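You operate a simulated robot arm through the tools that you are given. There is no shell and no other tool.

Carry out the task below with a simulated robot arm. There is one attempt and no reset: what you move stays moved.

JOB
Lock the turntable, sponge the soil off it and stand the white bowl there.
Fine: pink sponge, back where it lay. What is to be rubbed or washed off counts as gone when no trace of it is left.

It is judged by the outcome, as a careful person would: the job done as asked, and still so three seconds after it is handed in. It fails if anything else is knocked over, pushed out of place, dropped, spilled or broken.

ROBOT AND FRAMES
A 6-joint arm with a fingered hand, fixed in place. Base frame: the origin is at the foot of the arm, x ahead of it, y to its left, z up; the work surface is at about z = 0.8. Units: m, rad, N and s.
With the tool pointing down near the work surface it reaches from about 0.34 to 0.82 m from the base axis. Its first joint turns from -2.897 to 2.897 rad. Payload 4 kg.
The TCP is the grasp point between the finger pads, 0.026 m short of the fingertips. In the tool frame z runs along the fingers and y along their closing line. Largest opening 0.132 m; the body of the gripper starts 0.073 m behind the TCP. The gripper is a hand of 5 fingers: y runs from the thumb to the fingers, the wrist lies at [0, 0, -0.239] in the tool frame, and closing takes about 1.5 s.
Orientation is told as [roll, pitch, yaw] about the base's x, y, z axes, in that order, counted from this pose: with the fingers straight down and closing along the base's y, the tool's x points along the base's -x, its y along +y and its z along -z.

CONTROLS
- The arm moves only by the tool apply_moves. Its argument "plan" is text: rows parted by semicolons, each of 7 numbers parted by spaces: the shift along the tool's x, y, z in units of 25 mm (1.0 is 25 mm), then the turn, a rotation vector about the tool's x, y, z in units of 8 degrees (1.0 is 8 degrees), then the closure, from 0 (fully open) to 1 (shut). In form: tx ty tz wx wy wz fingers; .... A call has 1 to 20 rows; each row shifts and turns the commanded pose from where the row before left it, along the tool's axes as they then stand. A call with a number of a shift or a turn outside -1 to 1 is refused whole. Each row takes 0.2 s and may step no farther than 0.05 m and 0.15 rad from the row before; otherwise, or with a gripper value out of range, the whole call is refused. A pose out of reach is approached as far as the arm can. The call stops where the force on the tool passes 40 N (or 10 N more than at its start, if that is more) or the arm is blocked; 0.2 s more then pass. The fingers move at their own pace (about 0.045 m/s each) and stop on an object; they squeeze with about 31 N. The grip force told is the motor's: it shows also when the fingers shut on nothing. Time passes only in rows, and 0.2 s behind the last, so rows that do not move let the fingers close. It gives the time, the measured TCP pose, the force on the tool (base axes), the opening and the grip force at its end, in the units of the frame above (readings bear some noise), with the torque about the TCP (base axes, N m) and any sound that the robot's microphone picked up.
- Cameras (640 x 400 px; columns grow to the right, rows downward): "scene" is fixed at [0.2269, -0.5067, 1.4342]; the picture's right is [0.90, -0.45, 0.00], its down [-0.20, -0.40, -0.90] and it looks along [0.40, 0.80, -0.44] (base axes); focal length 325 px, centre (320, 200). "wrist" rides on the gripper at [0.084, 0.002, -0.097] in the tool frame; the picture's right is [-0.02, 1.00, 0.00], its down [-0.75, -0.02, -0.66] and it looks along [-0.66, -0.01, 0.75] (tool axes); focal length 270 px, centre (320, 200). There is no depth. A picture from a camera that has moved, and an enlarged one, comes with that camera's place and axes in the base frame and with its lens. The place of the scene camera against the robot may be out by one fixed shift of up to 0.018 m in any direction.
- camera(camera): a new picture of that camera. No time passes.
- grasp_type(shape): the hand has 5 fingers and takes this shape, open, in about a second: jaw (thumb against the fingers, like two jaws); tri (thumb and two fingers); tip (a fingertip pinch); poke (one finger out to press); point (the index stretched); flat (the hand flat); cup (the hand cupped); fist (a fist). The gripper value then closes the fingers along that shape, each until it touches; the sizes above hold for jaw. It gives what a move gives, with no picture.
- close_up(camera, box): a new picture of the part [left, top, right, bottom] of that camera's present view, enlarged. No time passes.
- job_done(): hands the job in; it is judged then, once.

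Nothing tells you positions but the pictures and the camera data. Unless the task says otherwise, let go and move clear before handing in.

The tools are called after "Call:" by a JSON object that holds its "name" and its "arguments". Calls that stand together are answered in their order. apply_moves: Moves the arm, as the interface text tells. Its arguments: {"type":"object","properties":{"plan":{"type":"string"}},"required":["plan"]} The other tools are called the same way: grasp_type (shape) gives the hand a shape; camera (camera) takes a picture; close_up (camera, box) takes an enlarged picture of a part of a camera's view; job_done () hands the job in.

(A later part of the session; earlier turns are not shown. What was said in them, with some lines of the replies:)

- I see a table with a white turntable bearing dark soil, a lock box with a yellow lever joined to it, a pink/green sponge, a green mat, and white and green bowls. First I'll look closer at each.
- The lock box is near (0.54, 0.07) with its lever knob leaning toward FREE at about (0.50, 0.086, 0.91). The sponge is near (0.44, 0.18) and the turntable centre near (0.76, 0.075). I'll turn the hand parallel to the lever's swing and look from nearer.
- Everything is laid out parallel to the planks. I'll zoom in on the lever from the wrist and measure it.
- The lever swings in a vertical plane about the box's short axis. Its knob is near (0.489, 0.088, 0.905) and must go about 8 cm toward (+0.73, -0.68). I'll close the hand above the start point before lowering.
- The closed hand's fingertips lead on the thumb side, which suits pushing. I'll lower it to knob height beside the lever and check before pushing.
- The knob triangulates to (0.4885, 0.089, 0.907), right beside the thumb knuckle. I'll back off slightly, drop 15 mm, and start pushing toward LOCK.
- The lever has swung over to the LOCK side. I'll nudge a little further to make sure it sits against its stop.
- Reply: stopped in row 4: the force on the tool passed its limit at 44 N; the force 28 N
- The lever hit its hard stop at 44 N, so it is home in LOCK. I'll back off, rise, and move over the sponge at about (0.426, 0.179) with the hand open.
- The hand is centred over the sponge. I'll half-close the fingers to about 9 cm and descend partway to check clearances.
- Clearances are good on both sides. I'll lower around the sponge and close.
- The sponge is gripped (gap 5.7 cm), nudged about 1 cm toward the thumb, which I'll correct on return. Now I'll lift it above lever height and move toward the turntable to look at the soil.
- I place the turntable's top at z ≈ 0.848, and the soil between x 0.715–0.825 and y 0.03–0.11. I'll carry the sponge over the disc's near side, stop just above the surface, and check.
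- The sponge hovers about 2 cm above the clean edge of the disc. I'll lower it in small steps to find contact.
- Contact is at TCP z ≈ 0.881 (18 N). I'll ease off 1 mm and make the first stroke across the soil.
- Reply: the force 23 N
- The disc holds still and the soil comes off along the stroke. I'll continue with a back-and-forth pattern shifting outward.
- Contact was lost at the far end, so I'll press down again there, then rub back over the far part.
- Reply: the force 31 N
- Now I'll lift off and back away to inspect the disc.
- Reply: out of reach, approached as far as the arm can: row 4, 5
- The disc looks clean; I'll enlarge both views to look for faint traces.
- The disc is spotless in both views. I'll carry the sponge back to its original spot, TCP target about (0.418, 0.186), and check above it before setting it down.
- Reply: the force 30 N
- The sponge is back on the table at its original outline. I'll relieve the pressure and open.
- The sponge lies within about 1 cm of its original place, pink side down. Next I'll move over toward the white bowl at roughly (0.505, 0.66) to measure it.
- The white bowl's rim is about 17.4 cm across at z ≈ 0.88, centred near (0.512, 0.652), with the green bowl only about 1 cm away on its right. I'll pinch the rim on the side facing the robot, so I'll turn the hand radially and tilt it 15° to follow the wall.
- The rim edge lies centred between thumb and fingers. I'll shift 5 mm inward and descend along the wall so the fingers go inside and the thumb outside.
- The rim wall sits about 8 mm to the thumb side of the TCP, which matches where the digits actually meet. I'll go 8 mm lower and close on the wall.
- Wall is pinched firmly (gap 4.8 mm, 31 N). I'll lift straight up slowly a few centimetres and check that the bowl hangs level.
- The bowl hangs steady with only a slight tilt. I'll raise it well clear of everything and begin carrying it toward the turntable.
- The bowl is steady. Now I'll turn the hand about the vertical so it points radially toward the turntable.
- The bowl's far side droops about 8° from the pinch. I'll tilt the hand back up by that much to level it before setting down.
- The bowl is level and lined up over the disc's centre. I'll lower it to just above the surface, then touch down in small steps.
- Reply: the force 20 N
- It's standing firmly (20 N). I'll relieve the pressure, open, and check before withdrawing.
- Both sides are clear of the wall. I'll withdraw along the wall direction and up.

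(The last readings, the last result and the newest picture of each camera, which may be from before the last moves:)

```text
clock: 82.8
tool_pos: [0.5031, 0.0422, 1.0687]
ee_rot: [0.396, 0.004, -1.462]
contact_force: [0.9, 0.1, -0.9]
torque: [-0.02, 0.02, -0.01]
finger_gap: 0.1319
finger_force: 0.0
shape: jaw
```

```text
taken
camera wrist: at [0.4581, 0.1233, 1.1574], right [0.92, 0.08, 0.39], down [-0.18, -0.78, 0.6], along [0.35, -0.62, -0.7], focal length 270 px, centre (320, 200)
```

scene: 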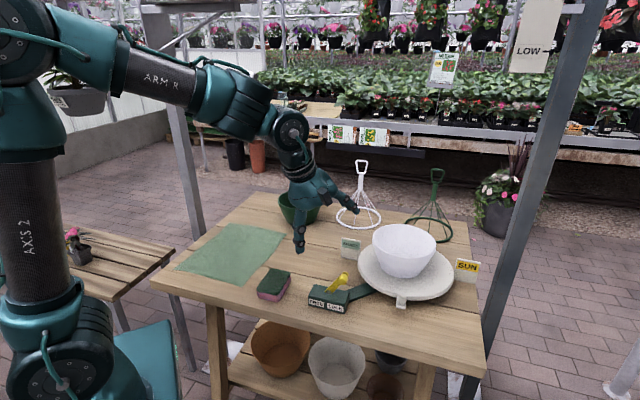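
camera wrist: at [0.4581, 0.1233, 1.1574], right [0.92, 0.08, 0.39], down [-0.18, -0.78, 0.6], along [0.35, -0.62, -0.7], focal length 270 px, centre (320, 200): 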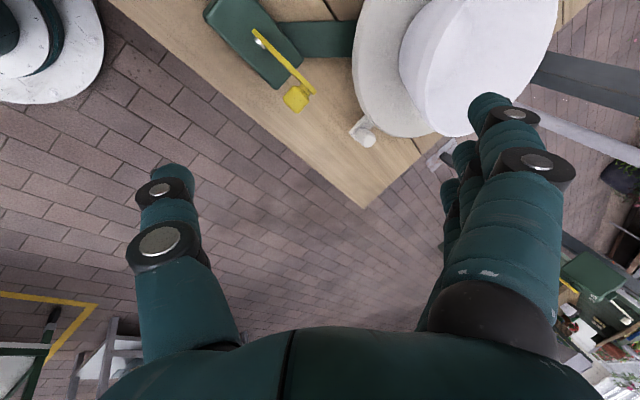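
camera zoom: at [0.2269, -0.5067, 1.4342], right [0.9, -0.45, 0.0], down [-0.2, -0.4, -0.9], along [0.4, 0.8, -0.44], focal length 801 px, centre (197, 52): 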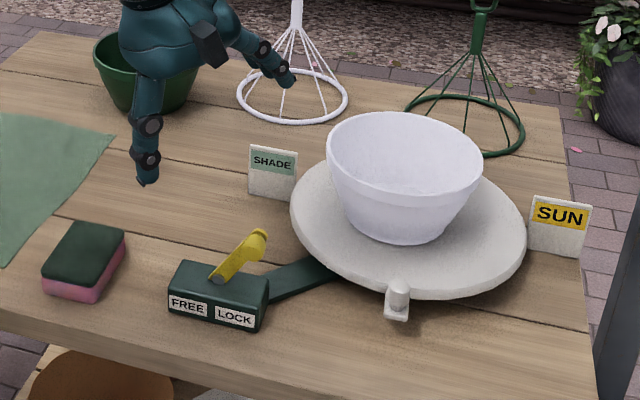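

The lever is on LOCK, the disc is clean with the white bowl standing level on it, and the sponge is back in its place. Everything else is undisturbed and the hand is clear, so I'm handing in.

Call:
{"name": "job_done", "arguments": {}}

```text
The job is handed in.
```

The turntable is locked, the soil is off it, and the white bowl is standing level near its centre. I've handed the job in.

- **Lock:** I pushed the lever over to LOCK until it hit its hard stop. The disc still shifted by about 3° while I was wiping, which looks like play in the lock.
- **Soil:** I rubbed the whole soiled area with the pink sponge, and enlarged pictures from both cameras showed no trace left.
- **Sponge:** it is back where it lay, pink side down, to within about 1 cm; it slid slightly when I let go.
- **Bowl:** I moved it by pinching the near rim. The green bowl beside it and the other things on the table looked untouched in the last pictures, though the hand partly hid the green bowl.
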